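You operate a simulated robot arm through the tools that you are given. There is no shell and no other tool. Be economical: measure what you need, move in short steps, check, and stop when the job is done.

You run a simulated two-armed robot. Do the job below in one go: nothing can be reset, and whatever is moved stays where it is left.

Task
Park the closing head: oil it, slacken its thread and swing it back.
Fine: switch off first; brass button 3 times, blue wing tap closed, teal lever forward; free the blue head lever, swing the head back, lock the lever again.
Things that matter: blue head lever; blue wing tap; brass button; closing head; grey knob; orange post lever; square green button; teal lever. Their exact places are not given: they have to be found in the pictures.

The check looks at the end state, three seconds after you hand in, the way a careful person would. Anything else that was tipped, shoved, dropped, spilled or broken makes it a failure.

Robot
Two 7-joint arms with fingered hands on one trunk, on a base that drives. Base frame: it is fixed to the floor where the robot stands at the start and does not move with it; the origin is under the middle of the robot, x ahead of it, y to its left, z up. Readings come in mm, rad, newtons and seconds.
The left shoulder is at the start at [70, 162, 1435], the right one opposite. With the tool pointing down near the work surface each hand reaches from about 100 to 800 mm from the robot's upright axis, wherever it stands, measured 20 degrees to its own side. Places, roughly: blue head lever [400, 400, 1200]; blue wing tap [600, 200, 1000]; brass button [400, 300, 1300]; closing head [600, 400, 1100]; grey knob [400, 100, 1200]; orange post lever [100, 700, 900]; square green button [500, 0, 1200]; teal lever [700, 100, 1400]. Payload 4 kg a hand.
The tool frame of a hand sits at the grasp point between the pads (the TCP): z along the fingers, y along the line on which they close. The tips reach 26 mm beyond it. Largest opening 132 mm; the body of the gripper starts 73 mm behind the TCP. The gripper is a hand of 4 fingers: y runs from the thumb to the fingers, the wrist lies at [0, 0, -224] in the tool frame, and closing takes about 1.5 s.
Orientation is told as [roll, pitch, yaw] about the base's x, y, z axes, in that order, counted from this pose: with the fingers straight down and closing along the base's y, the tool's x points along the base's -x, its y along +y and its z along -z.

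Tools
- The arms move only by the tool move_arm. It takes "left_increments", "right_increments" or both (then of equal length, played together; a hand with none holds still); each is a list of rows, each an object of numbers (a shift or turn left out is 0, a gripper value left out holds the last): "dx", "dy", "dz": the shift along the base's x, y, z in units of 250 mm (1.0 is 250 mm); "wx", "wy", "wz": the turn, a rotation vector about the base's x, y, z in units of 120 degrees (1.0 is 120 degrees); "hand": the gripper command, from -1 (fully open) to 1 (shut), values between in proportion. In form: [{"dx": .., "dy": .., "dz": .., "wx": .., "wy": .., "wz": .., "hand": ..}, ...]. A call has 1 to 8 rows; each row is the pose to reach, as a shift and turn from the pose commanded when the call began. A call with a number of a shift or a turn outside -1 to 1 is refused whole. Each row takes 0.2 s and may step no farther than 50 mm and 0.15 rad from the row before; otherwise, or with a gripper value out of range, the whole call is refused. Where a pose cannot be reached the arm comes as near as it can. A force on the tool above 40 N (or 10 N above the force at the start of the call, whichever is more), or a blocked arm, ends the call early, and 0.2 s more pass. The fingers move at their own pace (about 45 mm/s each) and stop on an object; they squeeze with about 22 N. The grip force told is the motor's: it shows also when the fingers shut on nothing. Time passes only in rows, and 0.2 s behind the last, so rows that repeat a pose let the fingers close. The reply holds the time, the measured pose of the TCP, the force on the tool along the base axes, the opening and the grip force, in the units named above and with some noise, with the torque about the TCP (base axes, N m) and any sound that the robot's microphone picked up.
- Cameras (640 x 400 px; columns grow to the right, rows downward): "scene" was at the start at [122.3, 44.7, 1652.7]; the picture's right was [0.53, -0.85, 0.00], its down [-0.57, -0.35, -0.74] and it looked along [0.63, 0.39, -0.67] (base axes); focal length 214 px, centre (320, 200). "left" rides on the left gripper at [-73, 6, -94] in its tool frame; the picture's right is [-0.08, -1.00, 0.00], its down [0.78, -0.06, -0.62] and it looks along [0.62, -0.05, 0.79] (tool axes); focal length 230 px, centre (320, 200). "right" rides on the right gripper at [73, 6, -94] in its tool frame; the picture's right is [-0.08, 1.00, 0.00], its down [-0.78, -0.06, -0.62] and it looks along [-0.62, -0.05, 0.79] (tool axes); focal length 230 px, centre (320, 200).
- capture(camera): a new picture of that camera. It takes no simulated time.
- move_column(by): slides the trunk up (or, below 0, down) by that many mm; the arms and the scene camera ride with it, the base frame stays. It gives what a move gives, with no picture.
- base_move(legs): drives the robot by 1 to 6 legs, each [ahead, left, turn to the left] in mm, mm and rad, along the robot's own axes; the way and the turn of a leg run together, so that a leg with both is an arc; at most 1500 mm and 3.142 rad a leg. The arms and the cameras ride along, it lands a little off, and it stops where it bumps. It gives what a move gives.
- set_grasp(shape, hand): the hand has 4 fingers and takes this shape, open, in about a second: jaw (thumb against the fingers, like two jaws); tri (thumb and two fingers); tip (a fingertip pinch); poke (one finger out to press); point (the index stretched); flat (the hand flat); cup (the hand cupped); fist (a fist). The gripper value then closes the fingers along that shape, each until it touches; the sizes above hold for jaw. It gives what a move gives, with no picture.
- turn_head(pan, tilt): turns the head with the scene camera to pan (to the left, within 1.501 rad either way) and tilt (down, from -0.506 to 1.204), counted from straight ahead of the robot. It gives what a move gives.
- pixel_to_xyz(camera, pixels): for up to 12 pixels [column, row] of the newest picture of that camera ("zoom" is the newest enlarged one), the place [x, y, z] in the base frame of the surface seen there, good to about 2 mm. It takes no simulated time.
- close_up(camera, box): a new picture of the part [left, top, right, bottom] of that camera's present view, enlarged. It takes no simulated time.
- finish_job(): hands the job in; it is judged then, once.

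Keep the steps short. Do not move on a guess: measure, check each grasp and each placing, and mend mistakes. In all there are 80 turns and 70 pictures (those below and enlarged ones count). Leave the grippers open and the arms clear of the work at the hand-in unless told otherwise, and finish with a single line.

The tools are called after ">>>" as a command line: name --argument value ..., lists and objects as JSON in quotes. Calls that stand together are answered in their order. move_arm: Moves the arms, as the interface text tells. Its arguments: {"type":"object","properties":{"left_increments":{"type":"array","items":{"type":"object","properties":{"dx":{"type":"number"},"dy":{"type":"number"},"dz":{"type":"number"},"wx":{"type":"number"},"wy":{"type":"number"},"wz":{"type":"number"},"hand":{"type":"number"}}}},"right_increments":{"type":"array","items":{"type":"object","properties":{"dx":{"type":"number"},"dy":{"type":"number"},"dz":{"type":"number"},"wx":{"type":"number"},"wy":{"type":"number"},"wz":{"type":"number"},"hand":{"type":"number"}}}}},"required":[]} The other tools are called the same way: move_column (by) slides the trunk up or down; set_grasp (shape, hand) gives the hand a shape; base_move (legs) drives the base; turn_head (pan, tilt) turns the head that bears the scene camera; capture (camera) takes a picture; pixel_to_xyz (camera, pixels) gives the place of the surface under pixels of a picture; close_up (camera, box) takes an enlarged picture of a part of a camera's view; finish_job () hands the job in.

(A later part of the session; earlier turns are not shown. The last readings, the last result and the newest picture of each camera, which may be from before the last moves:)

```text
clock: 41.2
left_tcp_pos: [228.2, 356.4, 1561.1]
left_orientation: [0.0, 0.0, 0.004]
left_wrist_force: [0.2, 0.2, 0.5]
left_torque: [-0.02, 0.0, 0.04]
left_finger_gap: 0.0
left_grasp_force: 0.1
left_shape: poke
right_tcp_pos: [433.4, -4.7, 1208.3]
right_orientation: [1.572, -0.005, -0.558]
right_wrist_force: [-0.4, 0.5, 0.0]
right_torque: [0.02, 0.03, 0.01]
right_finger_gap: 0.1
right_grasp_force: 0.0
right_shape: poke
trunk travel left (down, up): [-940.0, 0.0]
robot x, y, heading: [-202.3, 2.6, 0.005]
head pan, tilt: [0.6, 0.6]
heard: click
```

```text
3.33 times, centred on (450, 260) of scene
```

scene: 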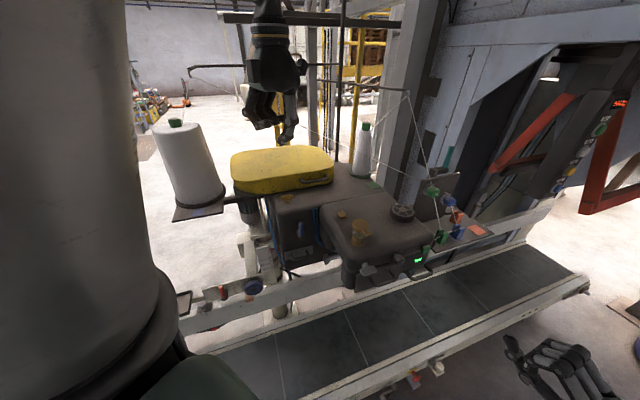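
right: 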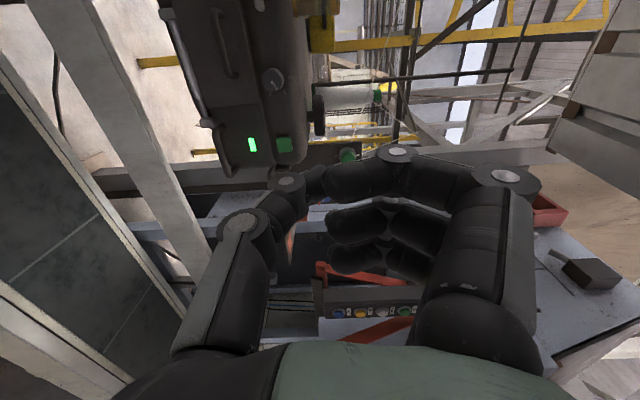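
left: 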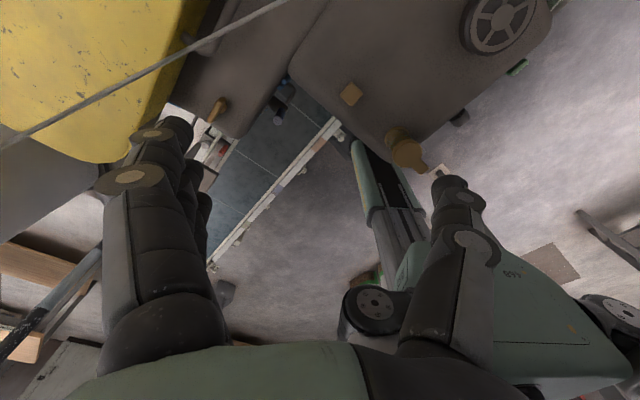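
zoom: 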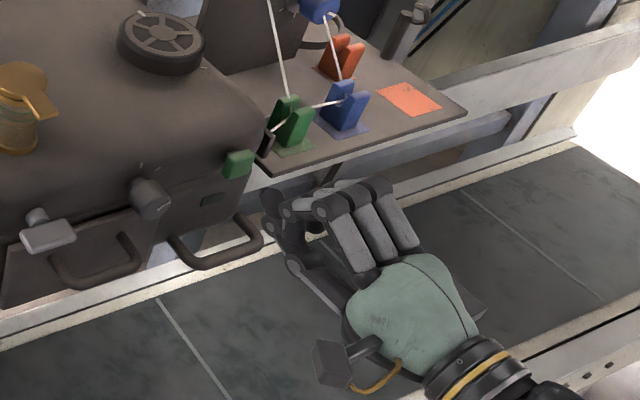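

The lamp is out and a click was heard, so the machine is off. Next is the brass button at [414.5,305,1257]. A thread runs from the big cone past about [491,304,1383], so I'll bring the left finger in tilted, from the left and from behind.

>>> move_arm --left_increments '[{"wz": -0.0625}, {"wz": -0.125}, {"wz": -0.1875}, {"wz": -0.25}]' --right_increments '[{"dx": -0.05, "dy": -0.08}, {"dx": -0.1, "dy": -0.16}, {"dx": -0.15, "dy": -0.24}, {"dx": -0.2, "dy": -0.32}]'

>>> move_arm --left_increments '[{"wx": -0.0333, "wy": -0.0577, "dx": 0.086, "dy": -0.022, "dz": -0.127}, {"wx": -0.0667, "wy": -0.1155, "dx": 0.172, "dy": -0.044, "dz": -0.254}, {"wx": -0.1, "wy": -0.1732, "dx": 0.258, "dy": -0.066, "dz": -0.381}, {"wx": -0.1333, "wy": -0.2309, "dx": 0.344, "dy": -0.088, "dz": -0.508}, {"wx": -0.1667, "wy": -0.2887, "dx": 0.43, "dy": -0.11, "dz": -0.635}, {"wx": -0.1667, "wy": -0.2887, "dx": 0.516, "dy": -0.132, "dz": -0.762}, {"wx": -0.1667, "wy": -0.2887, "dx": 0.602, "dy": -0.154, "dz": -0.889}, {"wx": -0.1667, "wy": -0.2887, "dx": 0.688, "dy": -0.176, "dz": -1.0}]'

>>> close_up --camera "scene" --box '[240, 100, 480, 280]'

>>> capture --camera "left"

```text
clock: 42.2
left_tcp_pos: [227.7, 356.2, 1560.0]
left_orientation: [0.001, -0.001, -0.522]
left_wrist_force: [0.0, -0.3, 0.7]
left_torque: [0.02, -0.02, 0.0]
left_finger_gap: 0.0
left_grasp_force: 0.1
left_shape: poke
right_tcp_pos: [381.7, -84.6, 1205.9]
right_orientation: [1.572, -0.006, -0.557]
right_wrist_force: [0.2, -0.2, -0.7]
right_torque: [0.0, -0.01, -0.01]
right_finger_gap: 0.0
right_grasp_force: 0.1
right_shape: poke
trunk travel left (down, up): [-940.0, 0.0]
robot x, y, heading: [-205.2, -0.3, 0.01]
head pan, tilt: [0.6, 0.6]
```

```text
clock: 44.0
left_tcp_pos: [404.1, 312.6, 1308.3]
left_orientation: [-0.006, -0.696, -0.517]
left_wrist_force: [-0.1, 0.3, 0.6]
left_torque: [0.01, 0.01, -0.01]
left_finger_gap: 0.0
left_grasp_force: 0.1
left_shape: poke
right_tcp_pos: [384.6, -83.1, 1204.4]
right_orientation: [1.572, -0.004, -0.56]
right_wrist_force: [-0.1, 0.2, 0.3]
right_torque: [0.01, 0.02, 0.01]
right_finger_gap: 0.0
right_grasp_force: 0.0
right_shape: poke
trunk travel left (down, up): [-940.0, 0.0]
robot x, y, heading: [-201.4, 0.3, -0.0]
head pan, tilt: [0.6, 0.6]
```

```text
2.22 times, centred on (360, 190) of scene
```

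zoom: 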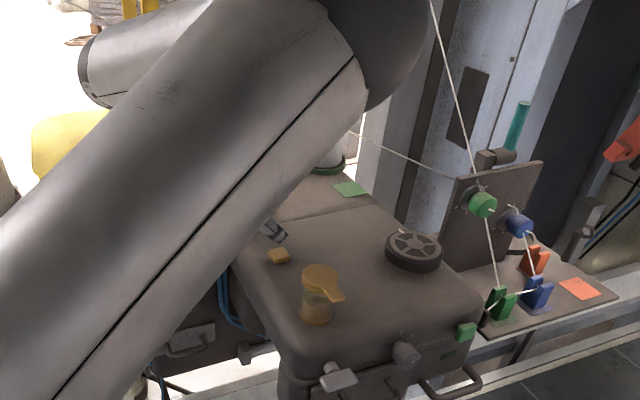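

```text
35 pictures are left
```

left: 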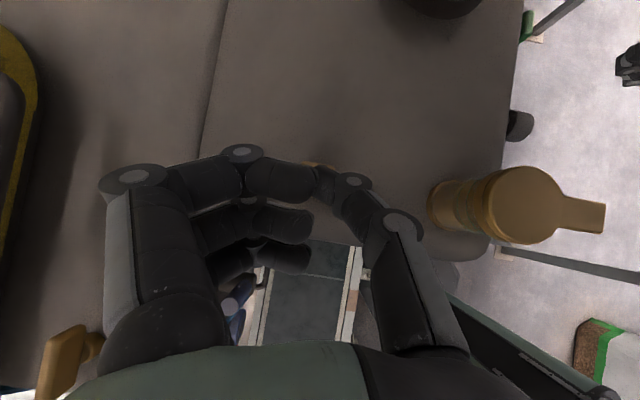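

The finger hangs about 31 mm above the brass button, with the thread clear. I'll press once gently and listen.

>>> move_arm --left_increments '[{"dx": -0.012, "dz": -0.09}, {"dx": -0.012, "dz": -0.12}, {"dx": -0.012, "dz": -0.136}, {"dx": -0.012, "dz": -0.148}, {"dx": -0.012, "dz": -0.09}, {"dx": -0.012, "dz": -0.07}, {"dx": -0.012, "dz": -0.07}]'

```text
clock: 45.6
left_tcp_pos: [396.4, 312.6, 1291.4]
left_orientation: [-0.004, -0.697, -0.518]
left_wrist_force: [-0.3, -0.3, 0.8]
left_torque: [-0.01, 0.02, -0.01]
left_finger_gap: 0.3
left_grasp_force: 0.2
left_shape: poke
right_tcp_pos: [382.8, -82.8, 1205.2]
right_orientation: [1.571, -0.005, -0.56]
right_wrist_force: [-0.1, -0.4, 0.5]
right_torque: [0.02, 0.01, 0.02]
right_finger_gap: 0.0
right_grasp_force: 0.1
right_shape: poke
trunk travel left (down, up): [-940.0, 0.0]
robot x, y, heading: [-200.6, -0.9, 0.003]
head pan, tilt: [0.6, 0.6]
heard: click
```

One click. I'll press twice more in the same way.

>>> move_arm --left_increments '[{"dz": -0.04}, {"dz": -0.066}, {"dz": -0.078}, {"dz": -0.02}, {"dz": 0.0}, {"dz": 0.0}]'

>>> move_arm --left_increments '[{"dz": -0.04}, {"dz": -0.066}, {"dz": -0.078}, {"dz": -0.02}, {"dz": 0.0}, {"dz": 0.0}]'

```text
clock: 47.0
left_tcp_pos: [396.8, 312.8, 1292.7]
left_orientation: [-0.004, -0.697, -0.518]
left_wrist_force: [-0.1, 0.1, -0.4]
left_torque: [0.0, 0.02, 0.01]
left_finger_gap: 0.0
left_grasp_force: 0.1
left_shape: poke
right_tcp_pos: [383.7, -83.8, 1206.0]
right_orientation: [1.572, -0.003, -0.563]
right_wrist_force: [-0.6, -0.7, -0.8]
right_torque: [0.0, 0.01, 0.02]
right_finger_gap: 0.0
right_grasp_force: 0.0
right_shape: poke
trunk travel left (down, up): [-940.0, 0.0]
robot x, y, heading: [-204.0, -0.6, 0.007]
head pan, tilt: [0.6, 0.6]
heard: click
```

```text
clock: 48.4
left_tcp_pos: [397.8, 314.6, 1292.7]
left_orientation: [-0.003, -0.695, -0.52]
left_wrist_force: [-0.6, -0.8, 1.0]
left_torque: [0.01, 0.0, 0.02]
left_finger_gap: 0.0
left_grasp_force: 0.1
left_shape: poke
right_tcp_pos: [381.4, -83.0, 1204.8]
right_orientation: [1.572, -0.005, -0.561]
right_wrist_force: [-0.1, 0.0, 0.4]
right_torque: [-0.02, 0.0, -0.02]
right_finger_gap: 0.3
right_grasp_force: 0.1
right_shape: poke
trunk travel left (down, up): [-940.0, 0.0]
robot x, y, heading: [-201.7, 1.3, 0.005]
head pan, tilt: [0.6, 0.6]
heard: click
```

That makes three clicks, so the oiling is done. I'll lift and pull the left hand back, then set the right hand to jaw for the wing tap.

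>>> move_arm --left_increments '[{"dz": 0.15}, {"dx": -0.1, "dz": 0.3}, {"dx": -0.25, "dz": 0.42}, {"dx": -0.4, "dz": 0.54}, {"dx": -0.55, "dz": 0.65}, {"dx": -0.7, "dz": 0.76}, {"dx": -0.85, "dz": 0.87}, {"dx": -1.0, "dz": 0.98}]' --right_increments '[{"dx": -0.02, "dy": -0.03}, {"dx": -0.04, "dy": -0.06}, {"dx": -0.06, "dy": -0.09}, {"dx": -0.08, "dy": -0.12}, {"dx": -0.1, "dy": -0.15}, {"dx": -0.12, "dy": -0.18}, {"dx": -0.14, "dy": -0.21}, {"dx": -0.16, "dy": -0.24}]'

>>> set_grasp --shape "jaw" --hand "right"

>>> move_column --by -350

>>> turn_head --pan 0.45 --tilt 0.3

>>> capture --camera "scene"

```text
clock: 50.2
left_tcp_pos: [172.0, 323.6, 1504.8]
left_orientation: [-0.001, -0.696, -0.523]
left_wrist_force: [0.0, -0.1, 0.2]
left_torque: [0.03, -0.02, -0.02]
left_finger_gap: 0.2
left_grasp_force: 0.1
left_shape: poke
left hand out of reach, approached as far as the arm can: row 7, 8
right_tcp_pos: [341.2, -144.1, 1207.8]
right_orientation: [1.572, -0.002, -0.561]
right_wrist_force: [0.2, 0.0, -0.2]
right_torque: [0.04, -0.02, 0.02]
right_finger_gap: 0.0
right_grasp_force: 0.1
right_shape: poke
trunk travel left (down, up): [-940.0, 0.0]
robot x, y, heading: [-202.2, -0.1, 0.006]
head pan, tilt: [0.6, 0.6]
```

```text
clock: 51.1
left_tcp_pos: [172.6, 325.6, 1502.8]
left_orientation: [0.0, -0.696, -0.518]
left_wrist_force: [-0.3, 0.2, -0.1]
left_torque: [0.01, -0.01, 0.03]
left_finger_gap: 0.1
left_grasp_force: 0.1
left_shape: poke
right_tcp_pos: [342.6, -144.1, 1207.5]
right_orientation: [1.57, -0.004, -0.561]
right_wrist_force: [1.5, 0.5, -0.2]
right_torque: [-0.03, -0.01, 0.04]
right_finger_gap: 131.6
right_grasp_force: 0.0
right_shape: jaw
trunk travel left (down, up): [-940.0, 0.0]
robot x, y, heading: [-202.4, 1.0, 0.005]
head pan, tilt: [0.6, 0.6]
```

```text
clock: 54.5
left_tcp_pos: [173.0, 325.0, 1152.9]
left_orientation: [-0.003, -0.697, -0.518]
left_wrist_force: [0.0, 0.2, 0.8]
left_torque: [-0.01, -0.02, 0.04]
left_finger_gap: 0.0
left_grasp_force: 0.1
left_shape: poke
right_tcp_pos: [341.8, -143.9, 856.9]
right_orientation: [1.57, -0.005, -0.562]
right_wrist_force: [0.1, 0.2, 0.6]
right_torque: [0.02, 0.0, -0.02]
right_finger_gap: 131.9
right_grasp_force: 0.1
right_shape: jaw
trunk travel left (down, up): [-590.0, 350.0]
robot x, y, heading: [-201.8, 1.0, -0.004]
head pan, tilt: [0.6, 0.6]
```

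```text
clock: 55.3
left_tcp_pos: [172.4, 324.7, 1152.3]
left_orientation: [-0.003, -0.695, -0.516]
left_wrist_force: [0.1, -0.2, -0.2]
left_torque: [0.01, 0.01, 0.0]
left_finger_gap: 0.1
left_grasp_force: 0.1
left_shape: poke
right_tcp_pos: [341.8, -143.6, 857.9]
right_orientation: [1.57, -0.004, -0.561]
right_wrist_force: [-0.9, -0.1, 1.4]
right_torque: [-0.01, 0.03, 0.01]
right_finger_gap: 131.9
right_grasp_force: 0.1
right_shape: jaw
trunk travel left (down, up): [-590.0, 350.0]
robot x, y, heading: [-197.8, -1.0, 0.001]
head pan, tilt: [0.45, 0.3]
```

```text
34 pictures are left
```

scene: 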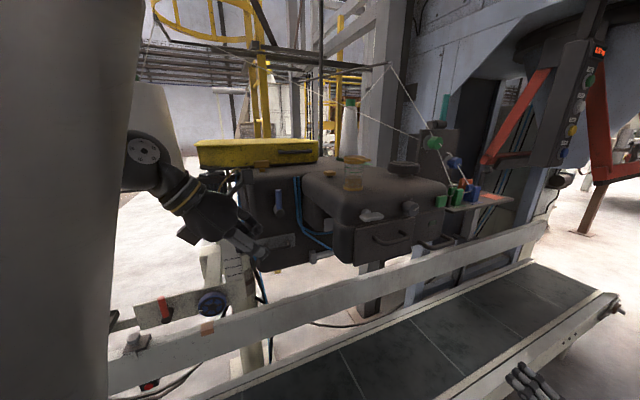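

The view is clear. I'll roll the right hand so that its fingers close sideways on the upright wing, with its camera below, and raise it to tap height.

>>> move_arm --right_increments '[{"wx": -0.0361, "wy": -0.0578, "dz": 0.08, "hand": 0.1}, {"wx": -0.0723, "wy": -0.1157, "dz": 0.16}, {"wx": -0.1084, "wy": -0.1735, "dz": 0.24}, {"wx": -0.1446, "wy": -0.2313, "dz": 0.32}, {"wx": -0.1807, "wy": -0.2891, "dz": 0.4}, {"wx": -0.2168, "wy": -0.347, "dz": 0.48}, {"wx": -0.253, "wy": -0.4048, "dz": 0.56}, {"wx": -0.2891, "wy": -0.4626, "dz": 0.636}]'

>>> move_arm --right_increments '[{"wx": -0.0361, "wy": -0.0578}, {"wx": -0.0723, "wy": -0.1157}, {"wx": -0.1084, "wy": -0.1735}]'

>>> move_arm --right_increments '[{"wz": 0.0667}, {"wz": 0.0667, "dx": 0.1, "dy": 0.1}, {"wz": 0.0667, "dx": 0.2, "dy": 0.22}, {"wz": 0.0667, "dx": 0.35, "dy": 0.32}, {"wz": 0.0667, "dx": 0.47, "dy": 0.44}, {"wz": 0.0667, "dx": 0.6, "dy": 0.56}]'

>>> capture --camera "right"

```text
clock: 57.1
left_tcp_pos: [171.7, 325.8, 1153.5]
left_orientation: [-0.002, -0.698, -0.519]
left_wrist_force: [-0.1, 0.1, 0.5]
left_torque: [-0.02, 0.01, 0.01]
left_finger_gap: 0.2
left_grasp_force: 0.0
left_shape: poke
right_tcp_pos: [342.7, -145.6, 1016.8]
right_orientation: [1.573, -1.15, -0.558]
right_wrist_force: [-0.1, 0.1, -0.1]
right_torque: [0.03, 0.0, 0.01]
right_finger_gap: 60.2
right_grasp_force: 0.1
right_shape: jaw
trunk travel left (down, up): [-590.0, 350.0]
robot x, y, heading: [-198.4, 0.5, 0.004]
head pan, tilt: [0.45, 0.3]
```

```text
clock: 57.9
left_tcp_pos: [171.7, 325.0, 1152.3]
left_orientation: [-0.004, -0.696, -0.517]
left_wrist_force: [-0.3, -0.4, -0.6]
left_torque: [0.02, 0.01, -0.03]
left_finger_gap: 0.0
left_grasp_force: 0.0
left_shape: poke
right_tcp_pos: [342.1, -144.3, 1017.2]
right_orientation: [-1.746, -1.563, 2.756]
right_wrist_force: [0.1, 0.0, 0.4]
right_torque: [0.02, 0.01, 0.02]
right_finger_gap: 60.0
right_grasp_force: 0.0
right_shape: jaw
trunk travel left (down, up): [-590.0, 350.0]
robot x, y, heading: [-200.8, 1.5, 0.001]
head pan, tilt: [0.45, 0.3]
```

```text
clock: 59.3
left_tcp_pos: [174.1, 326.5, 1151.8]
left_orientation: [-0.006, -0.696, -0.517]
left_wrist_force: [-0.3, -0.4, -0.1]
left_torque: [0.0, 0.03, -0.01]
left_finger_gap: 0.0
left_grasp_force: 0.0
left_shape: poke
right_tcp_pos: [494.2, -2.5, 1014.2]
right_orientation: [-1.272, -1.565, 2.422]
right_wrist_force: [-0.8, 0.3, 0.9]
right_torque: [0.02, 0.01, -0.03]
right_finger_gap: 60.3
right_grasp_force: 0.0
right_shape: jaw
trunk travel left (down, up): [-590.0, 350.0]
robot x, y, heading: [-205.9, -0.6, -0.0]
head pan, tilt: [0.45, 0.3]
```

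```text
33 pictures are left
```

right: 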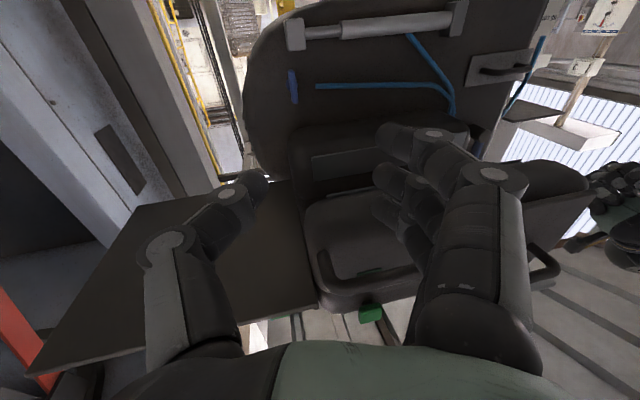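

The tap shows at (293,87) in this upside-down view. I'll enlarge it to look for marks and measure it.

>>> close_up --camera "right" --box '[260, 60, 340, 110]'

>>> pixel_to_xyz --camera "right" --pixels '[[292, 73], [293, 87], [295, 100], [335, 86], [270, 90], [340, 160], [370, 230], [320, 280], [340, 110], [250, 250], [330, 28], [445, 25]]'

```text
8.00 times, centred on (300, 85) of right
```

zoom: 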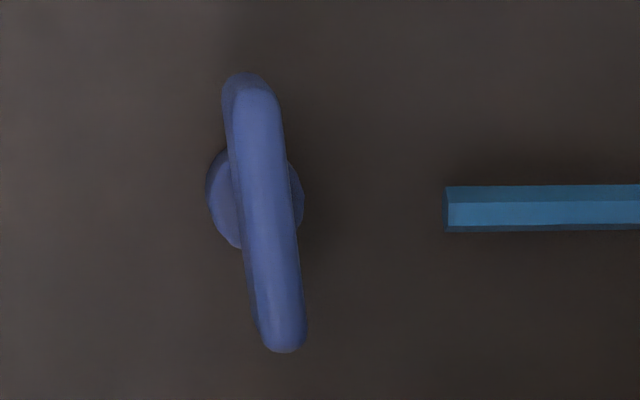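

```text
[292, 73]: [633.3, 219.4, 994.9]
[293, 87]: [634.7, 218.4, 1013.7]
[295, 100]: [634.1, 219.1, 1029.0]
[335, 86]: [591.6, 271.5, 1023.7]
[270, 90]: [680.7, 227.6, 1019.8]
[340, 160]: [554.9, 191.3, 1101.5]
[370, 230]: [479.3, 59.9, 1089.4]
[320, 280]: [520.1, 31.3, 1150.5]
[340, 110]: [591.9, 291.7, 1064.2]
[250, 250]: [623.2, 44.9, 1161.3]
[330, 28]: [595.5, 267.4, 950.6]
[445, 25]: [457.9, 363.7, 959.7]
```

There are no marks on the tap. The upright wing stands across the tube line, and its front is about 32 mm off the face. The tube end is near, so I'll narrow the gap to 40 mm and stop with the tips just past the wing.

>>> move_arm --right_increments '[{"dx": 0.111, "dy": 0.158, "hand": 0.4}, {"dx": 0.222, "dy": 0.317}, {"dx": 0.333, "dy": 0.475}, {"dx": 0.444, "dy": 0.634}, {"dx": 0.47, "dy": 0.69}, {"dx": 0.5, "dy": 0.75}, {"dx": 0.5, "dy": 0.75}]'

>>> capture --camera "right"

```text
clock: 60.9
left_tcp_pos: [172.4, 323.8, 1153.1]
left_orientation: [-0.002, -0.696, -0.519]
left_wrist_force: [0.9, -0.1, 0.7]
left_torque: [0.01, 0.03, 0.02]
left_finger_gap: 0.0
left_grasp_force: 0.0
left_shape: poke
right_tcp_pos: [617.0, 183.1, 1014.9]
right_orientation: [-1.859, -1.564, 3.011]
right_wrist_force: [-0.1, 0.1, -0.3]
right_torque: [-0.02, -0.01, 0.03]
right_finger_gap: 39.9
right_grasp_force: 0.0
right_shape: jaw
trunk travel left (down, up): [-590.0, 350.0]
robot x, y, heading: [-200.0, -4.5, 0.0]
head pan, tilt: [0.45, 0.3]
```

```text
31 pictures are left
```

right: 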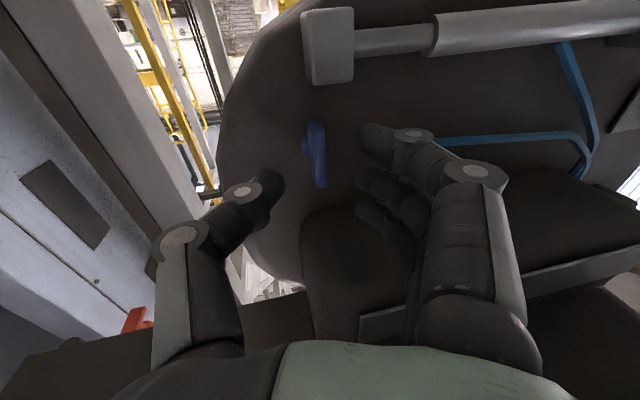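

The wing is centred between the fingers. I'll advance 30 mm and close.

>>> move_arm --right_increments '[{"dx": 0.024, "dy": 0.056}, {"dx": 0.048, "dy": 0.112}, {"dx": 0.048, "dy": 0.112, "hand": 1.0}, {"dx": 0.048, "dy": 0.112}, {"dx": 0.048, "dy": 0.112}, {"dx": 0.048, "dy": 0.112}]'

>>> capture --camera "right"

```text
clock: 62.3
left_tcp_pos: [171.5, 323.3, 1152.7]
left_orientation: [-0.003, -0.697, -0.519]
left_wrist_force: [0.7, 0.3, 0.3]
left_torque: [0.0, 0.05, 0.02]
left_finger_gap: 0.0
left_grasp_force: 0.1
left_shape: poke
right_tcp_pos: [620.8, 208.5, 1016.9]
right_orientation: [-1.852, -1.565, 3.006]
right_wrist_force: [2.2, 0.5, 1.6]
right_torque: [0.05, -0.01, -0.04]
right_finger_gap: 4.5
right_grasp_force: 22.0
right_shape: jaw
right hand out of reach, approached as far as the arm can: row 2, 3, 4, 5, 6
trunk travel left (down, up): [-590.0, 350.0]
robot x, y, heading: [-197.8, -0.7, 0.004]
head pan, tilt: [0.45, 0.3]
```

```text
30 pictures are left
```

right: 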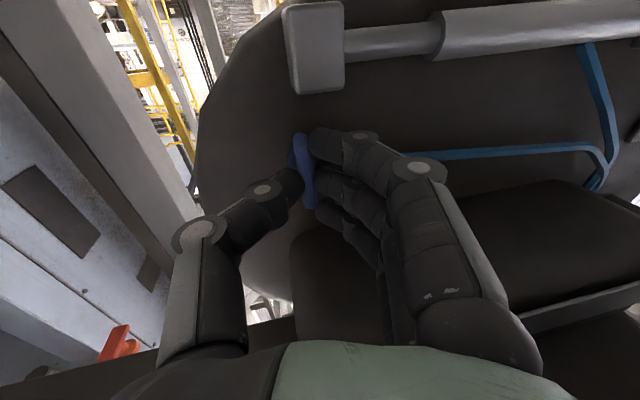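

The wing is gripped (22 N), though the arm is near full reach. I'll try a gentle clockwise turn about the tap axis and watch the torque.

>>> move_arm --right_increments '[{"wx": 0.019, "wy": 0.0304}, {"wx": 0.038, "wy": 0.0607}, {"wx": 0.057, "wy": 0.0911}, {"wx": 0.076, "wy": 0.1214}]'

>>> capture --camera "right"

```text
clock: 63.3
left_tcp_pos: [173.7, 323.7, 1153.5]
left_orientation: [-0.002, -0.696, -0.518]
left_wrist_force: [0.3, -0.3, 0.6]
left_torque: [0.01, -0.02, -0.01]
left_finger_gap: 0.3
left_grasp_force: 0.2
left_shape: poke
right_tcp_pos: [621.0, 208.4, 1017.3]
right_orientation: [1.72, -1.276, -0.568]
right_wrist_force: [7.8, 1.8, 5.3]
right_torque: [0.07, -0.12, -0.13]
right_finger_gap: 4.1
right_grasp_force: 21.1
right_shape: jaw
trunk travel left (down, up): [-590.0, 350.0]
robot x, y, heading: [-201.3, -2.6, 0.004]
head pan, tilt: [0.45, 0.3]
```

```text
29 pictures are left
```

right: 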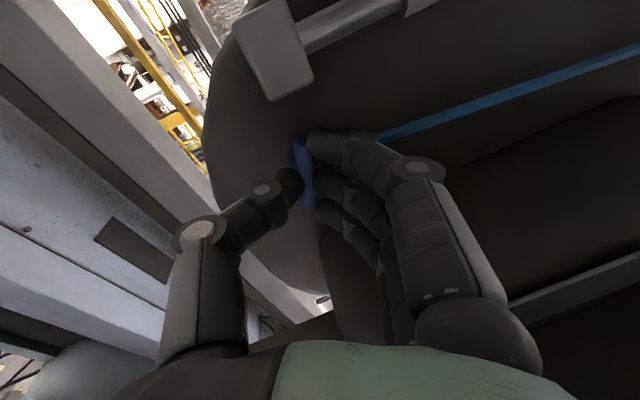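

The wing follows the hand clockwise with little torque. To learn which end is the stop, I'll turn it back past upright a little and read the torque.

>>> move_arm --right_increments '[{"wx": -0.038, "wy": -0.0607}, {"wx": -0.076, "wy": -0.1214}, {"wx": -0.1, "wy": -0.16}, {"wx": -0.12, "wy": -0.192}, {"wx": -0.135, "wy": -0.216}, {"wx": -0.135, "wy": -0.216}]'

>>> capture --camera "right"

```text
clock: 64.7
left_tcp_pos: [174.3, 325.2, 1151.8]
left_orientation: [-0.004, -0.696, -0.518]
left_wrist_force: [-0.2, -0.1, -1.2]
left_torque: [0.03, -0.01, 0.01]
left_finger_gap: 0.0
left_grasp_force: 0.2
left_shape: poke
right_tcp_pos: [620.7, 208.5, 1015.0]
right_orientation: [-1.432, -1.332, 2.582]
right_wrist_force: [3.7, 0.0, -0.9]
right_torque: [0.1, 0.37, -0.11]
right_finger_gap: 4.2
right_grasp_force: 21.9
right_shape: jaw
trunk travel left (down, up): [-590.0, 350.0]
robot x, y, heading: [-199.5, -0.9, 0.007]
head pan, tilt: [0.45, 0.3]
```

```text
28 pictures are left
```

right: 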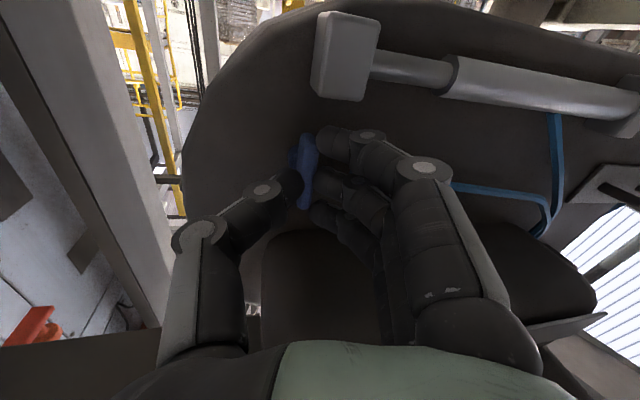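

Torque rises to about 0.37 N·m when going counter-clockwise, which hints at a stop. I'll push a little further that way to be sure.

>>> move_arm --right_increments '[{"wx": -0.02, "wy": -0.032}, {"wx": -0.04, "wy": -0.064}, {"wx": -0.06, "wy": -0.096}, {"wx": -0.06, "wy": -0.096}]'

>>> close_up --camera "right" --box '[240, 90, 400, 250]'

```text
clock: 65.7
left_tcp_pos: [175.3, 323.4, 1151.3]
left_orientation: [-0.003, -0.694, -0.518]
left_wrist_force: [0.6, 0.1, 0.0]
left_torque: [-0.01, 0.01, 0.03]
left_finger_gap: 0.0
left_grasp_force: 0.0
left_shape: poke
right_tcp_pos: [622.7, 207.3, 1014.3]
right_orientation: [-1.424, -1.098, 2.576]
right_wrist_force: [2.1, -2.6, -11.4]
right_torque: [-0.01, 0.52, -0.09]
right_finger_gap: 4.1
right_grasp_force: 21.7
right_shape: jaw
trunk travel left (down, up): [-590.0, 350.0]
robot x, y, heading: [-201.8, -1.4, 0.001]
head pan, tilt: [0.45, 0.3]
```

```text
2.50 times, centred on (320, 170) of right
```

zoom: 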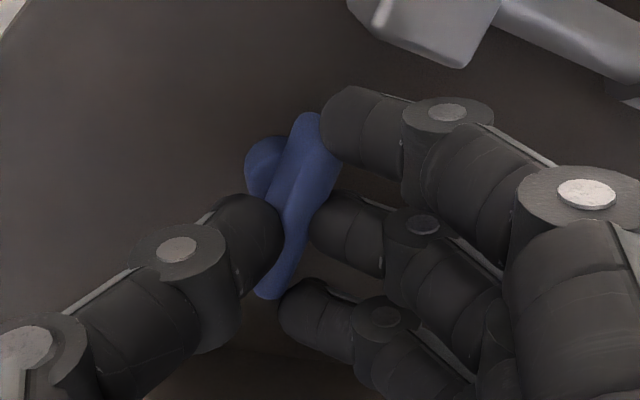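

The wing now slips in the fingers, so upright is the counter-clockwise stop (open) and closing is clockwise. I'll go back to upright, regrip and turn clockwise.

>>> move_arm --right_increments '[{"wx": 0.038, "wy": 0.0607, "hand": 0.5}, {"wx": 0.076, "wy": 0.1214}, {"wx": 0.117, "wy": 0.187}, {"wx": 0.117, "wy": 0.187, "hand": 1.0}, {"wx": 0.117, "wy": 0.187}, {"wx": 0.117, "wy": 0.187}, {"wx": 0.117, "wy": 0.187}]'

>>> move_arm --right_increments '[{"wx": 0.0375, "wy": 0.06}, {"wx": 0.075, "wy": 0.12}, {"wx": 0.1125, "wy": 0.18}, {"wx": 0.15, "wy": 0.24}, {"wx": 0.1875, "wy": 0.3}, {"wx": 0.225, "wy": 0.36}, {"wx": 0.2625, "wy": 0.42}, {"wx": 0.3, "wy": 0.48}]'

>>> capture --camera "right"

```text
refused: row 3 steps farther than a row can; nothing moved
```

```text
clock: 67.5
left_tcp_pos: [174.8, 323.5, 1152.9]
left_orientation: [-0.004, -0.696, -0.519]
left_wrist_force: [-0.5, -0.5, -0.2]
left_torque: [-0.02, -0.02, 0.02]
left_finger_gap: 0.0
left_grasp_force: 0.0
left_shape: poke
right_tcp_pos: [622.2, 208.9, 1016.2]
right_orientation: [1.715, -0.859, -0.564]
right_wrist_force: [7.6, -3.0, -1.4]
right_torque: [0.02, -0.04, -0.34]
right_finger_gap: 4.4
right_grasp_force: 22.0
right_shape: jaw
trunk travel left (down, up): [-590.0, 350.0]
robot x, y, heading: [-202.3, -0.6, 0.008]
head pan, tilt: [0.45, 0.3]
```

```text
26 pictures are left
```

right: 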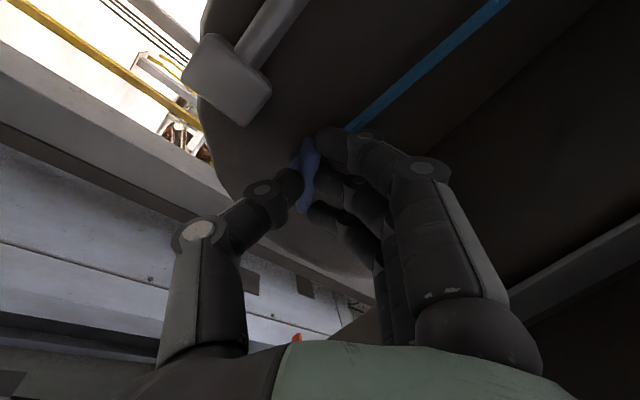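

The first call was refused as too big a step, but the second turned the wing about 41° with the hand. I'll continue clockwise to the stop.

>>> move_arm --right_increments '[{"wx": 0.0355, "wy": 0.0568}, {"wx": 0.071, "wy": 0.1136}, {"wx": 0.1065, "wy": 0.1704}, {"wx": 0.142, "wy": 0.2272}, {"wx": 0.1775, "wy": 0.284}, {"wx": 0.213, "wy": 0.3408}, {"wx": 0.2485, "wy": 0.3976}, {"wx": 0.2795, "wy": 0.4472}]'

>>> capture --camera "right"

```text
clock: 69.3
left_tcp_pos: [172.9, 324.1, 1153.1]
left_orientation: [-0.001, -0.696, -0.517]
left_wrist_force: [0.3, 0.3, 0.8]
left_torque: [-0.04, -0.01, -0.02]
left_finger_gap: 0.0
left_grasp_force: 0.0
left_shape: poke
right_tcp_pos: [621.4, 205.9, 1015.9]
right_orientation: [1.714, 0.247, -0.563]
right_wrist_force: [9.6, -7.1, 4.8]
right_torque: [-0.15, -0.46, -0.47]
right_finger_gap: 3.3
right_grasp_force: 22.4
right_shape: jaw
trunk travel left (down, up): [-590.0, 350.0]
robot x, y, heading: [-203.2, 0.4, -0.001]
head pan, tilt: [0.45, 0.3]
```

```text
25 pictures are left
```

right: 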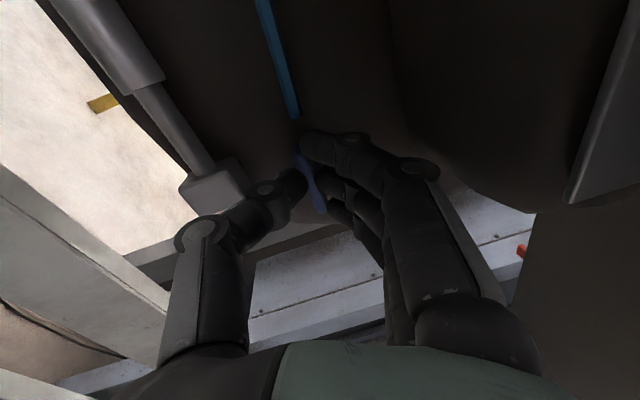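

The wing is horizontal and slipping at its stop, so the tap is closed. I'll open the fingers and back straight out, then check.

>>> move_arm --right_increments '[{"hand": 0.3}, {"hand": 0.3}, {"hand": 0.3}, {"dx": -0.0954, "dy": -0.1526}, {"dx": -0.19, "dy": -0.305}, {"dx": -0.286, "dy": -0.458}, {"dx": -0.382, "dy": -0.61}, {"dx": -0.477, "dy": -0.763}]'

>>> move_arm --right_increments '[{"dx": -0.0954, "dy": -0.1526}, {"dx": -0.19, "dy": -0.305}, {"dx": -0.286, "dy": -0.458}]'

>>> close_up --camera "scene" --box '[180, 160, 460, 330]'

>>> capture --camera "right"

```text
clock: 71.1
left_tcp_pos: [170.7, 323.5, 1153.7]
left_orientation: [-0.003, -0.695, -0.518]
left_wrist_force: [-0.4, 0.5, 0.1]
left_torque: [-0.01, -0.01, 0.01]
left_finger_gap: 0.0
left_grasp_force: 0.1
left_shape: poke
right_tcp_pos: [498.3, 14.3, 1018.7]
right_orientation: [1.712, 0.245, -0.56]
right_wrist_force: [0.7, 0.5, -0.9]
right_torque: [0.0, 0.01, 0.0]
right_finger_gap: 45.5
right_grasp_force: 0.1
right_shape: jaw
trunk travel left (down, up): [-590.0, 350.0]
robot x, y, heading: [-200.4, 1.8, 0.009]
head pan, tilt: [0.45, 0.3]
```

```text
clock: 71.9
left_tcp_pos: [171.4, 324.2, 1154.0]
left_orientation: [-0.002, -0.698, -0.517]
left_wrist_force: [0.6, 0.1, 0.0]
left_torque: [-0.01, 0.03, 0.04]
left_finger_gap: 0.0
left_grasp_force: 0.1
left_shape: poke
right_tcp_pos: [428.2, -99.5, 1016.7]
right_orientation: [1.712, 0.245, -0.561]
right_wrist_force: [0.6, -0.3, -0.6]
right_torque: [-0.01, -0.02, 0.01]
right_finger_gap: 45.5
right_grasp_force: 0.1
right_shape: jaw
trunk travel left (down, up): [-590.0, 350.0]
robot x, y, heading: [-202.9, -3.4, 0.004]
head pan, tilt: [0.45, 0.3]
```

```text
2.29 times, centred on (320, 245) of scene
```

zoom: 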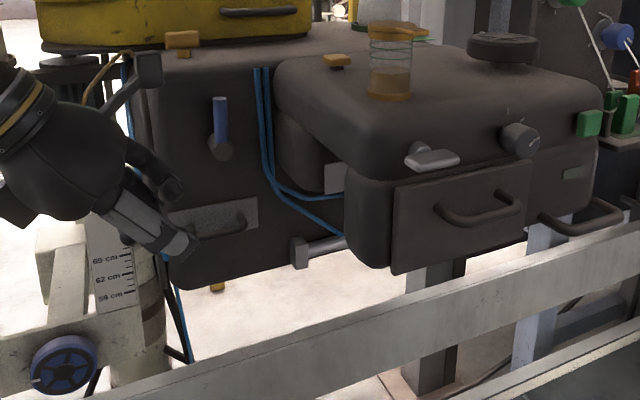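

```text
23 pictures are left
```

right: 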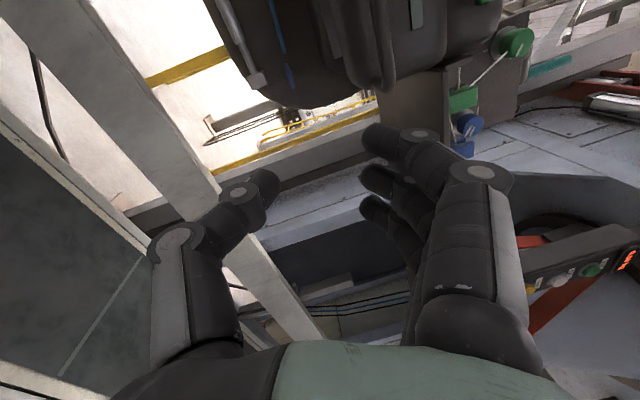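

The tap wing now lies in line with the tube, closed at its stop. Next is the teal lever, so I'll measure the threads, bar end and lever in the scene view to plan a safe approach.

>>> pixel_to_xyz --camera "scene" --pixels '[[388, 65], [407, 92], [375, 85], [445, 98], [445, 108], [441, 117], [432, 143], [440, 128], [455, 135], [300, 80], [300, 52], [455, 164]]'

>>> close_up --camera "scene" --box '[370, 50, 510, 210]'

```text
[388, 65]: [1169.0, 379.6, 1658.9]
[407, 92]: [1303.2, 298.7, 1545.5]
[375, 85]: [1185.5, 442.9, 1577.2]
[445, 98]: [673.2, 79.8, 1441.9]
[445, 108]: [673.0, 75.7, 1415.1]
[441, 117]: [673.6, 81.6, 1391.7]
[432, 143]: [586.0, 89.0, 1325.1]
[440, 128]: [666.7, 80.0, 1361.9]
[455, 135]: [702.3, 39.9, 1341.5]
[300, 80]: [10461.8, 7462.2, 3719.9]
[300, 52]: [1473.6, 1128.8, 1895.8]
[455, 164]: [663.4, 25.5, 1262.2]
```

```text
2.50 times, centred on (440, 130) of scene
```

zoom: 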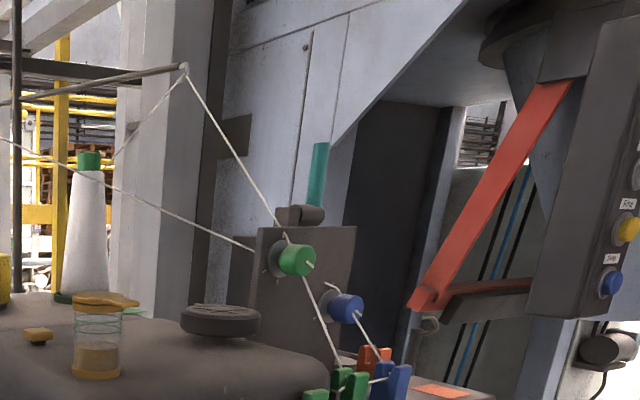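

The lever is a vertical rod with its top at [673,79,1442] and its hub near z 1375. The nearest thread passes about 50 mm to its left and behind. I'll approach from the front with the fingers closing sideways, so first I raise the trunk, roll the right hand and drive in.

>>> move_column --by 350

>>> move_arm --right_increments '[{"wx": 0.0375, "wy": 0.06, "dx": -0.02, "dy": -0.03, "dz": 0.03}, {"wx": 0.075, "wy": 0.12, "dx": -0.04, "dy": -0.06, "dz": 0.06}, {"wx": 0.1125, "wy": 0.18, "dx": -0.06, "dy": -0.09, "dz": 0.09}, {"wx": 0.15, "wy": 0.24, "dx": -0.08, "dy": -0.12, "dz": 0.12}, {"wx": 0.1875, "wy": 0.3, "dx": -0.1, "dy": -0.15, "dz": 0.15}, {"wx": 0.225, "wy": 0.36, "dx": -0.1, "dy": -0.15, "dz": 0.18}, {"wx": 0.2625, "wy": 0.42, "dx": -0.1, "dy": -0.15, "dz": 0.21}, {"wx": 0.3, "wy": 0.48, "dx": -0.1, "dy": -0.15, "dz": 0.24}]'

>>> move_arm --right_increments '[{"wx": 0.0335, "wy": 0.0535}, {"wx": 0.0335, "wy": 0.0535}]'

>>> move_arm --right_increments '[{"wz": 0.0667}, {"wz": 0.0667}]'

>>> base_move --legs '[[200, 0, 0]]'

>>> capture --camera "right"

```text
clock: 75.3
left_tcp_pos: [173.2, 325.8, 1502.7]
left_orientation: [-0.003, -0.697, -0.518]
left_wrist_force: [0.9, -0.6, -0.5]
left_torque: [0.01, 0.0, -0.01]
left_finger_gap: 0.0
left_grasp_force: 0.1
left_shape: poke
right_tcp_pos: [430.9, -99.0, 1367.5]
right_orientation: [1.711, 0.244, -0.561]
right_wrist_force: [-0.3, 0.2, -0.5]
right_torque: [-0.02, -0.02, -0.01]
right_finger_gap: 45.6
right_grasp_force: 0.0
right_shape: jaw
trunk travel left (down, up): [-940.0, 0.0]
robot x, y, heading: [-202.0, -0.9, 0.0]
head pan, tilt: [0.45, 0.3]
```

```text
clock: 77.1
left_tcp_pos: [173.0, 325.3, 1502.9]
left_orientation: [-0.004, -0.697, -0.517]
left_wrist_force: [0.9, -0.2, 0.1]
left_torque: [-0.01, -0.02, 0.0]
left_finger_gap: 0.3
left_grasp_force: 0.0
left_shape: poke
right_tcp_pos: [407.0, -136.5, 1428.0]
right_orientation: [1.703, 1.434, -0.569]
right_wrist_force: [0.6, 0.6, -0.8]
right_torque: [0.01, -0.05, 0.0]
right_finger_gap: 45.7
right_grasp_force: 0.2
right_shape: jaw
trunk travel left (down, up): [-940.0, 0.0]
robot x, y, heading: [-200.0, 2.2, 0.007]
head pan, tilt: [0.45, 0.3]
```

```text
clock: 77.7
left_tcp_pos: [172.7, 324.6, 1502.3]
left_orientation: [-0.003, -0.696, -0.517]
left_wrist_force: [-0.6, 0.5, 0.3]
left_torque: [0.03, 0.0, -0.02]
left_finger_gap: 0.1
left_grasp_force: 0.1
left_shape: poke
right_tcp_pos: [405.2, -136.2, 1426.3]
right_orientation: [1.478, 1.562, -0.793]
right_wrist_force: [0.3, -0.2, 0.2]
right_torque: [-0.01, 0.02, 0.02]
right_finger_gap: 45.6
right_grasp_force: 0.0
right_shape: jaw
trunk travel left (down, up): [-940.0, 0.0]
robot x, y, heading: [-201.3, 2.5, 0.004]
head pan, tilt: [0.45, 0.3]
```

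```text
clock: 78.3
left_tcp_pos: [173.9, 324.7, 1502.6]
left_orientation: [-0.005, -0.697, -0.518]
left_wrist_force: [0.2, 0.7, 0.0]
left_torque: [-0.05, 0.01, -0.01]
left_finger_gap: 0.0
left_grasp_force: 0.2
left_shape: poke
right_tcp_pos: [404.8, -136.4, 1427.3]
right_orientation: [1.479, 1.563, -0.652]
right_wrist_force: [1.0, 0.1, 0.6]
right_torque: [0.0, 0.05, 0.02]
right_finger_gap: 45.6
right_grasp_force: 0.1
right_shape: jaw
trunk travel left (down, up): [-940.0, 0.0]
robot x, y, heading: [-201.0, 2.8, 0.003]
head pan, tilt: [0.45, 0.3]
```

```text
clock: 79.9
left_tcp_pos: [365.0, 323.7, 1504.1]
left_orientation: [-0.001, -0.701, -0.521]
left_wrist_force: [-0.9, 0.4, -0.2]
left_torque: [-0.01, -0.06, 0.02]
left_finger_gap: 0.0
left_grasp_force: 0.0
left_shape: poke
right_tcp_pos: [597.1, -137.6, 1429.5]
right_orientation: [1.7, 1.559, -0.431]
right_wrist_force: [0.2, -0.9, 0.0]
right_torque: [-0.01, 0.0, -0.08]
right_finger_gap: 46.0
right_grasp_force: 0.0
right_shape: jaw
trunk travel left (down, up): [-940.0, 0.0]
robot x, y, heading: [-1.0, 0.9, 0.0]
head pan, tilt: [0.45, 0.3]
```

```text
21 pictures are left
```

right: 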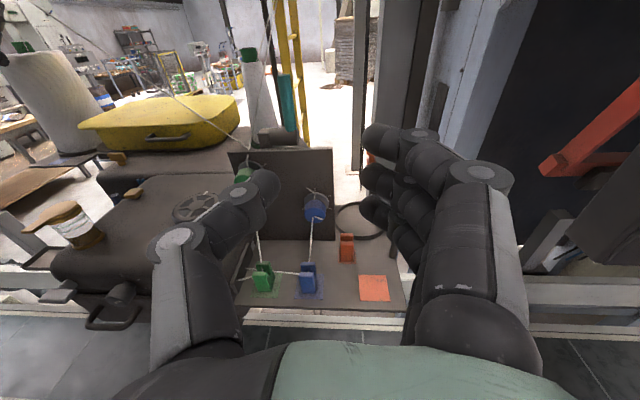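

Now the view is upright, with the lever at (286,100) left of the finger centre. I'll shift left to a standby point 100 mm in front of it and look again.

>>> move_arm --right_increments '[{"dx": 0.023, "dy": 0.13, "dz": -0.01}, {"dx": 0.046, "dy": 0.264, "dz": -0.02}, {"dx": 0.069, "dy": 0.396, "dz": -0.03}, {"dx": 0.092, "dy": 0.528, "dz": -0.036}, {"dx": 0.092, "dy": 0.528, "dz": -0.036}]'

>>> capture --camera "right"

>>> pixel_to_xyz --camera "right" --pixels '[[320, 60], [320, 75], [320, 90], [318, 105], [310, 115], [295, 125]]'

```text
clock: 81.1
left_tcp_pos: [368.8, 325.4, 1503.0]
left_orientation: [-0.003, -0.698, -0.52]
left_wrist_force: [0.2, 1.2, 0.2]
left_torque: [-0.01, 0.0, -0.04]
left_finger_gap: 0.0
left_grasp_force: 0.0
left_shape: poke
right_tcp_pos: [624.2, -5.5, 1419.0]
right_orientation: [1.571, 1.562, -0.56]
right_wrist_force: [0.8, -0.2, -0.4]
right_torque: [0.02, 0.02, -0.06]
right_finger_gap: 45.6
right_grasp_force: 0.1
right_shape: jaw
trunk travel left (down, up): [-940.0, 0.0]
robot x, y, heading: [-4.3, 3.0, 0.006]
head pan, tilt: [0.45, 0.3]
```

```text
20 pictures are left
```

right: 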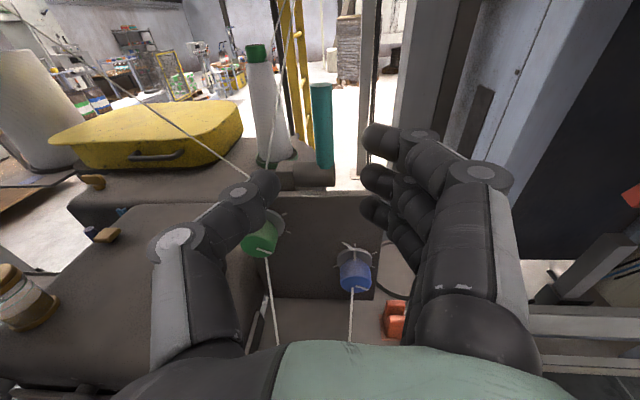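

```text
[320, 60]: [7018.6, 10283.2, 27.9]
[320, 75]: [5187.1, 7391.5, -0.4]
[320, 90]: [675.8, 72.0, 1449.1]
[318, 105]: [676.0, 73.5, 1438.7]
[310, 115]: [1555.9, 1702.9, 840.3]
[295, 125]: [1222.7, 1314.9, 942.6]
```

The lever is centred between the fingers at (320,85–165), and the thread is just left of and beyond the thumb tip. I'll advance 88 mm slowly and close on the rod.

>>> move_arm --right_increments '[{"dx": 0.0636, "dy": 0.1018, "hand": 0.35}, {"dx": 0.1272, "dy": 0.2035}, {"dx": 0.1866, "dy": 0.2985}, {"dx": 0.1866, "dy": 0.2985, "hand": 1.0}, {"dx": 0.1866, "dy": 0.2985}, {"dx": 0.1866, "dy": 0.2985}]'

>>> capture --camera "right"

```text
clock: 82.5
left_tcp_pos: [371.3, 325.0, 1502.3]
left_orientation: [-0.003, -0.697, -0.518]
left_wrist_force: [0.4, 0.0, -0.1]
left_torque: [-0.03, -0.02, -0.01]
left_finger_gap: 0.2
left_grasp_force: 0.1
left_shape: poke
right_tcp_pos: [671.6, 71.4, 1417.5]
right_orientation: [1.526, 1.563, -0.607]
right_wrist_force: [2.7, 0.9, 1.0]
right_torque: [0.0, 0.0, -0.07]
right_finger_gap: 10.6
right_grasp_force: 21.7
right_shape: jaw
trunk travel left (down, up): [-940.0, 0.0]
robot x, y, heading: [-6.6, 0.2, 0.003]
head pan, tilt: [0.45, 0.3]
```

```text
19 pictures are left
```

right: 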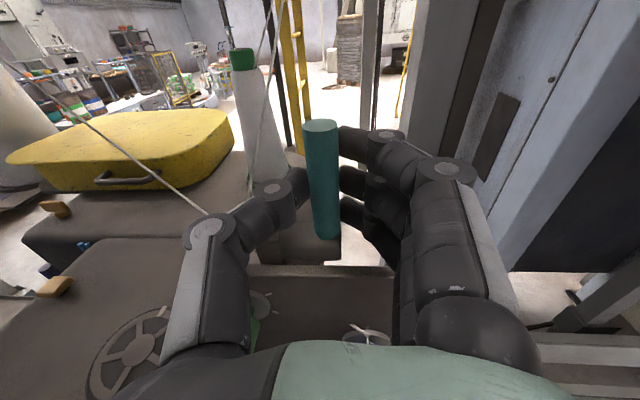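

The rod is gripped. I'll pull it gently towards the operator side by 20 mm and read the force.

>>> move_arm --right_increments '[{"dx": -0.0148, "dy": -0.0237, "dz": -0.002}, {"dx": -0.0297, "dy": -0.0475, "dz": -0.007}, {"dx": -0.0424, "dy": -0.0678, "dz": -0.016}]'

>>> capture --camera "right"

```text
clock: 83.3
left_tcp_pos: [370.1, 326.1, 1503.5]
left_orientation: [-0.001, -0.7, -0.519]
left_wrist_force: [0.0, 0.2, -0.6]
left_torque: [0.0, -0.02, -0.01]
left_finger_gap: 0.0
left_grasp_force: 0.0
left_shape: poke
right_tcp_pos: [659.1, 54.3, 1413.7]
right_orientation: [1.385, 1.559, -0.744]
right_wrist_force: [-0.5, 5.7, 0.3]
right_torque: [0.03, -0.27, 0.02]
right_finger_gap: 9.1
right_grasp_force: 21.8
right_shape: jaw
trunk travel left (down, up): [-940.0, 0.0]
robot x, y, heading: [-5.0, -1.9, 0.003]
head pan, tilt: [0.45, 0.3]
```

```text
18 pictures are left
```

right: 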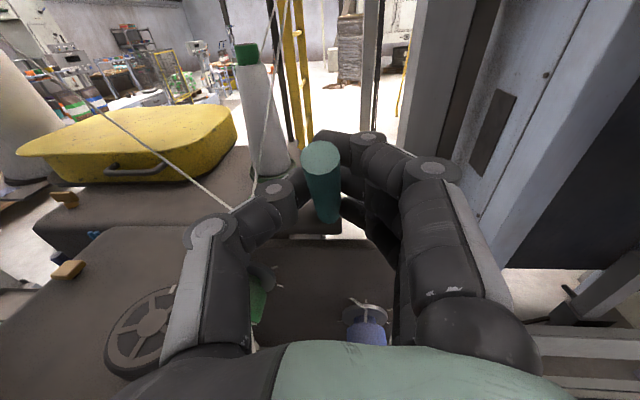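

The lever follows towards the operator. I'll continue the pull in small steps, lowering slightly along its arc.

>>> move_arm --right_increments '[{"dx": -0.0127, "dy": -0.0204, "dz": -0.012}, {"dx": -0.0233, "dy": -0.0373, "dz": -0.026}, {"dx": -0.0339, "dy": -0.0543, "dz": -0.044}, {"dx": -0.0403, "dy": -0.0644, "dz": -0.06}, {"dx": -0.0403, "dy": -0.0644, "dz": -0.06}]'

>>> capture --camera "right"

```text
clock: 84.5
left_tcp_pos: [370.0, 329.0, 1502.1]
left_orientation: [-0.007, -0.7, -0.517]
left_wrist_force: [0.9, -0.8, -0.3]
left_torque: [-0.01, 0.03, -0.01]
left_finger_gap: 0.0
left_grasp_force: 0.0
left_shape: poke
right_tcp_pos: [650.9, 39.9, 1401.6]
right_orientation: [1.601, 1.558, -0.528]
right_wrist_force: [2.7, 14.4, 7.7]
right_torque: [0.14, -0.19, 0.0]
right_finger_gap: 8.2
right_grasp_force: 22.2
right_shape: jaw
trunk travel left (down, up): [-940.0, 0.0]
robot x, y, heading: [-3.8, -2.1, 0.001]
head pan, tilt: [0.45, 0.3]
```

```text
17 pictures are left
```

right: 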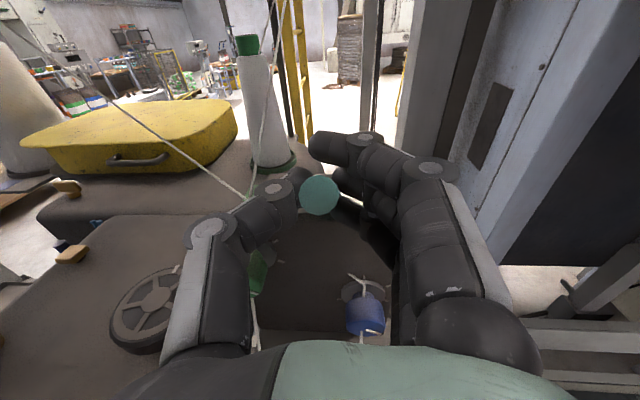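

The force rose to about 16 N and the lever leans far forward, likely at its stop. I'll open, back off and look from the scene camera.

>>> move_arm --right_increments '[{"hand": 0.35}, {"hand": 0.35}, {"hand": 0.35}, {"dx": -0.08, "dy": -0.13, "dz": 0.06}, {"dx": -0.16, "dy": -0.26, "dz": 0.12}, {"dx": -0.25, "dy": -0.4, "dz": 0.15}, {"dx": -0.33, "dy": -0.53, "dz": 0.15}, {"dx": -0.33, "dy": -0.68, "dz": 0.15}]'

>>> close_up --camera "scene" --box '[320, 100, 560, 280]'

>>> capture --camera "right"

```text
clock: 86.3
left_tcp_pos: [369.8, 322.2, 1504.0]
left_orientation: [0.0, -0.697, -0.523]
left_wrist_force: [-0.3, 0.2, -0.5]
left_torque: [0.01, -0.03, 0.01]
left_finger_gap: 0.3
left_grasp_force: 0.2
left_shape: poke
right_tcp_pos: [568.2, -137.3, 1437.7]
right_orientation: [1.699, 1.562, -0.433]
right_wrist_force: [0.6, 0.6, 0.2]
right_torque: [-0.03, 0.02, 0.01]
right_finger_gap: 42.4
right_grasp_force: 0.0
right_shape: jaw
trunk travel left (down, up): [-940.0, 0.0]
robot x, y, heading: [-5.1, 2.4, 0.004]
head pan, tilt: [0.45, 0.3]
```

```text
2.22 times, centred on (440, 190) of scene
```

zoom: 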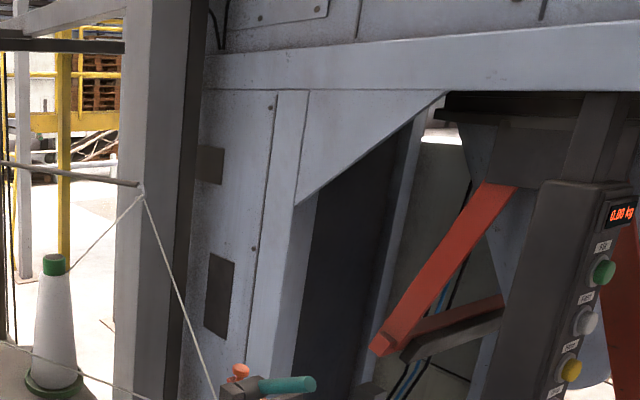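

```text
15 pictures are left
```

right: 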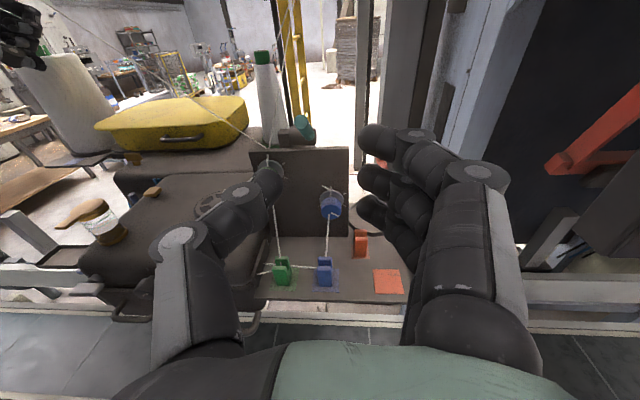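

The lever leans forward. I'll measure its tip and root for the angle.

>>> pixel_to_xyz --camera "zoom" --pixels '[[308, 384], [290, 385], [270, 387], [250, 385], [228, 392]]'

>>> pixel_to_xyz --camera "right" --pixels '[[303, 120], [308, 128], [300, 138], [288, 135], [310, 140]]'

```text
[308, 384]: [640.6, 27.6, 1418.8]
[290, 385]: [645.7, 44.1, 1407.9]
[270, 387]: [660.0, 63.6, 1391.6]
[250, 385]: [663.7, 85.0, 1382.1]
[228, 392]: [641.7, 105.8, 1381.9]
```

```text
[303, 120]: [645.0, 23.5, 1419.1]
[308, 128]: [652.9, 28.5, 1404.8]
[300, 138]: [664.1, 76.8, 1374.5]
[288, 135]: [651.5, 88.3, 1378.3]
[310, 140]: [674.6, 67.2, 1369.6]
```

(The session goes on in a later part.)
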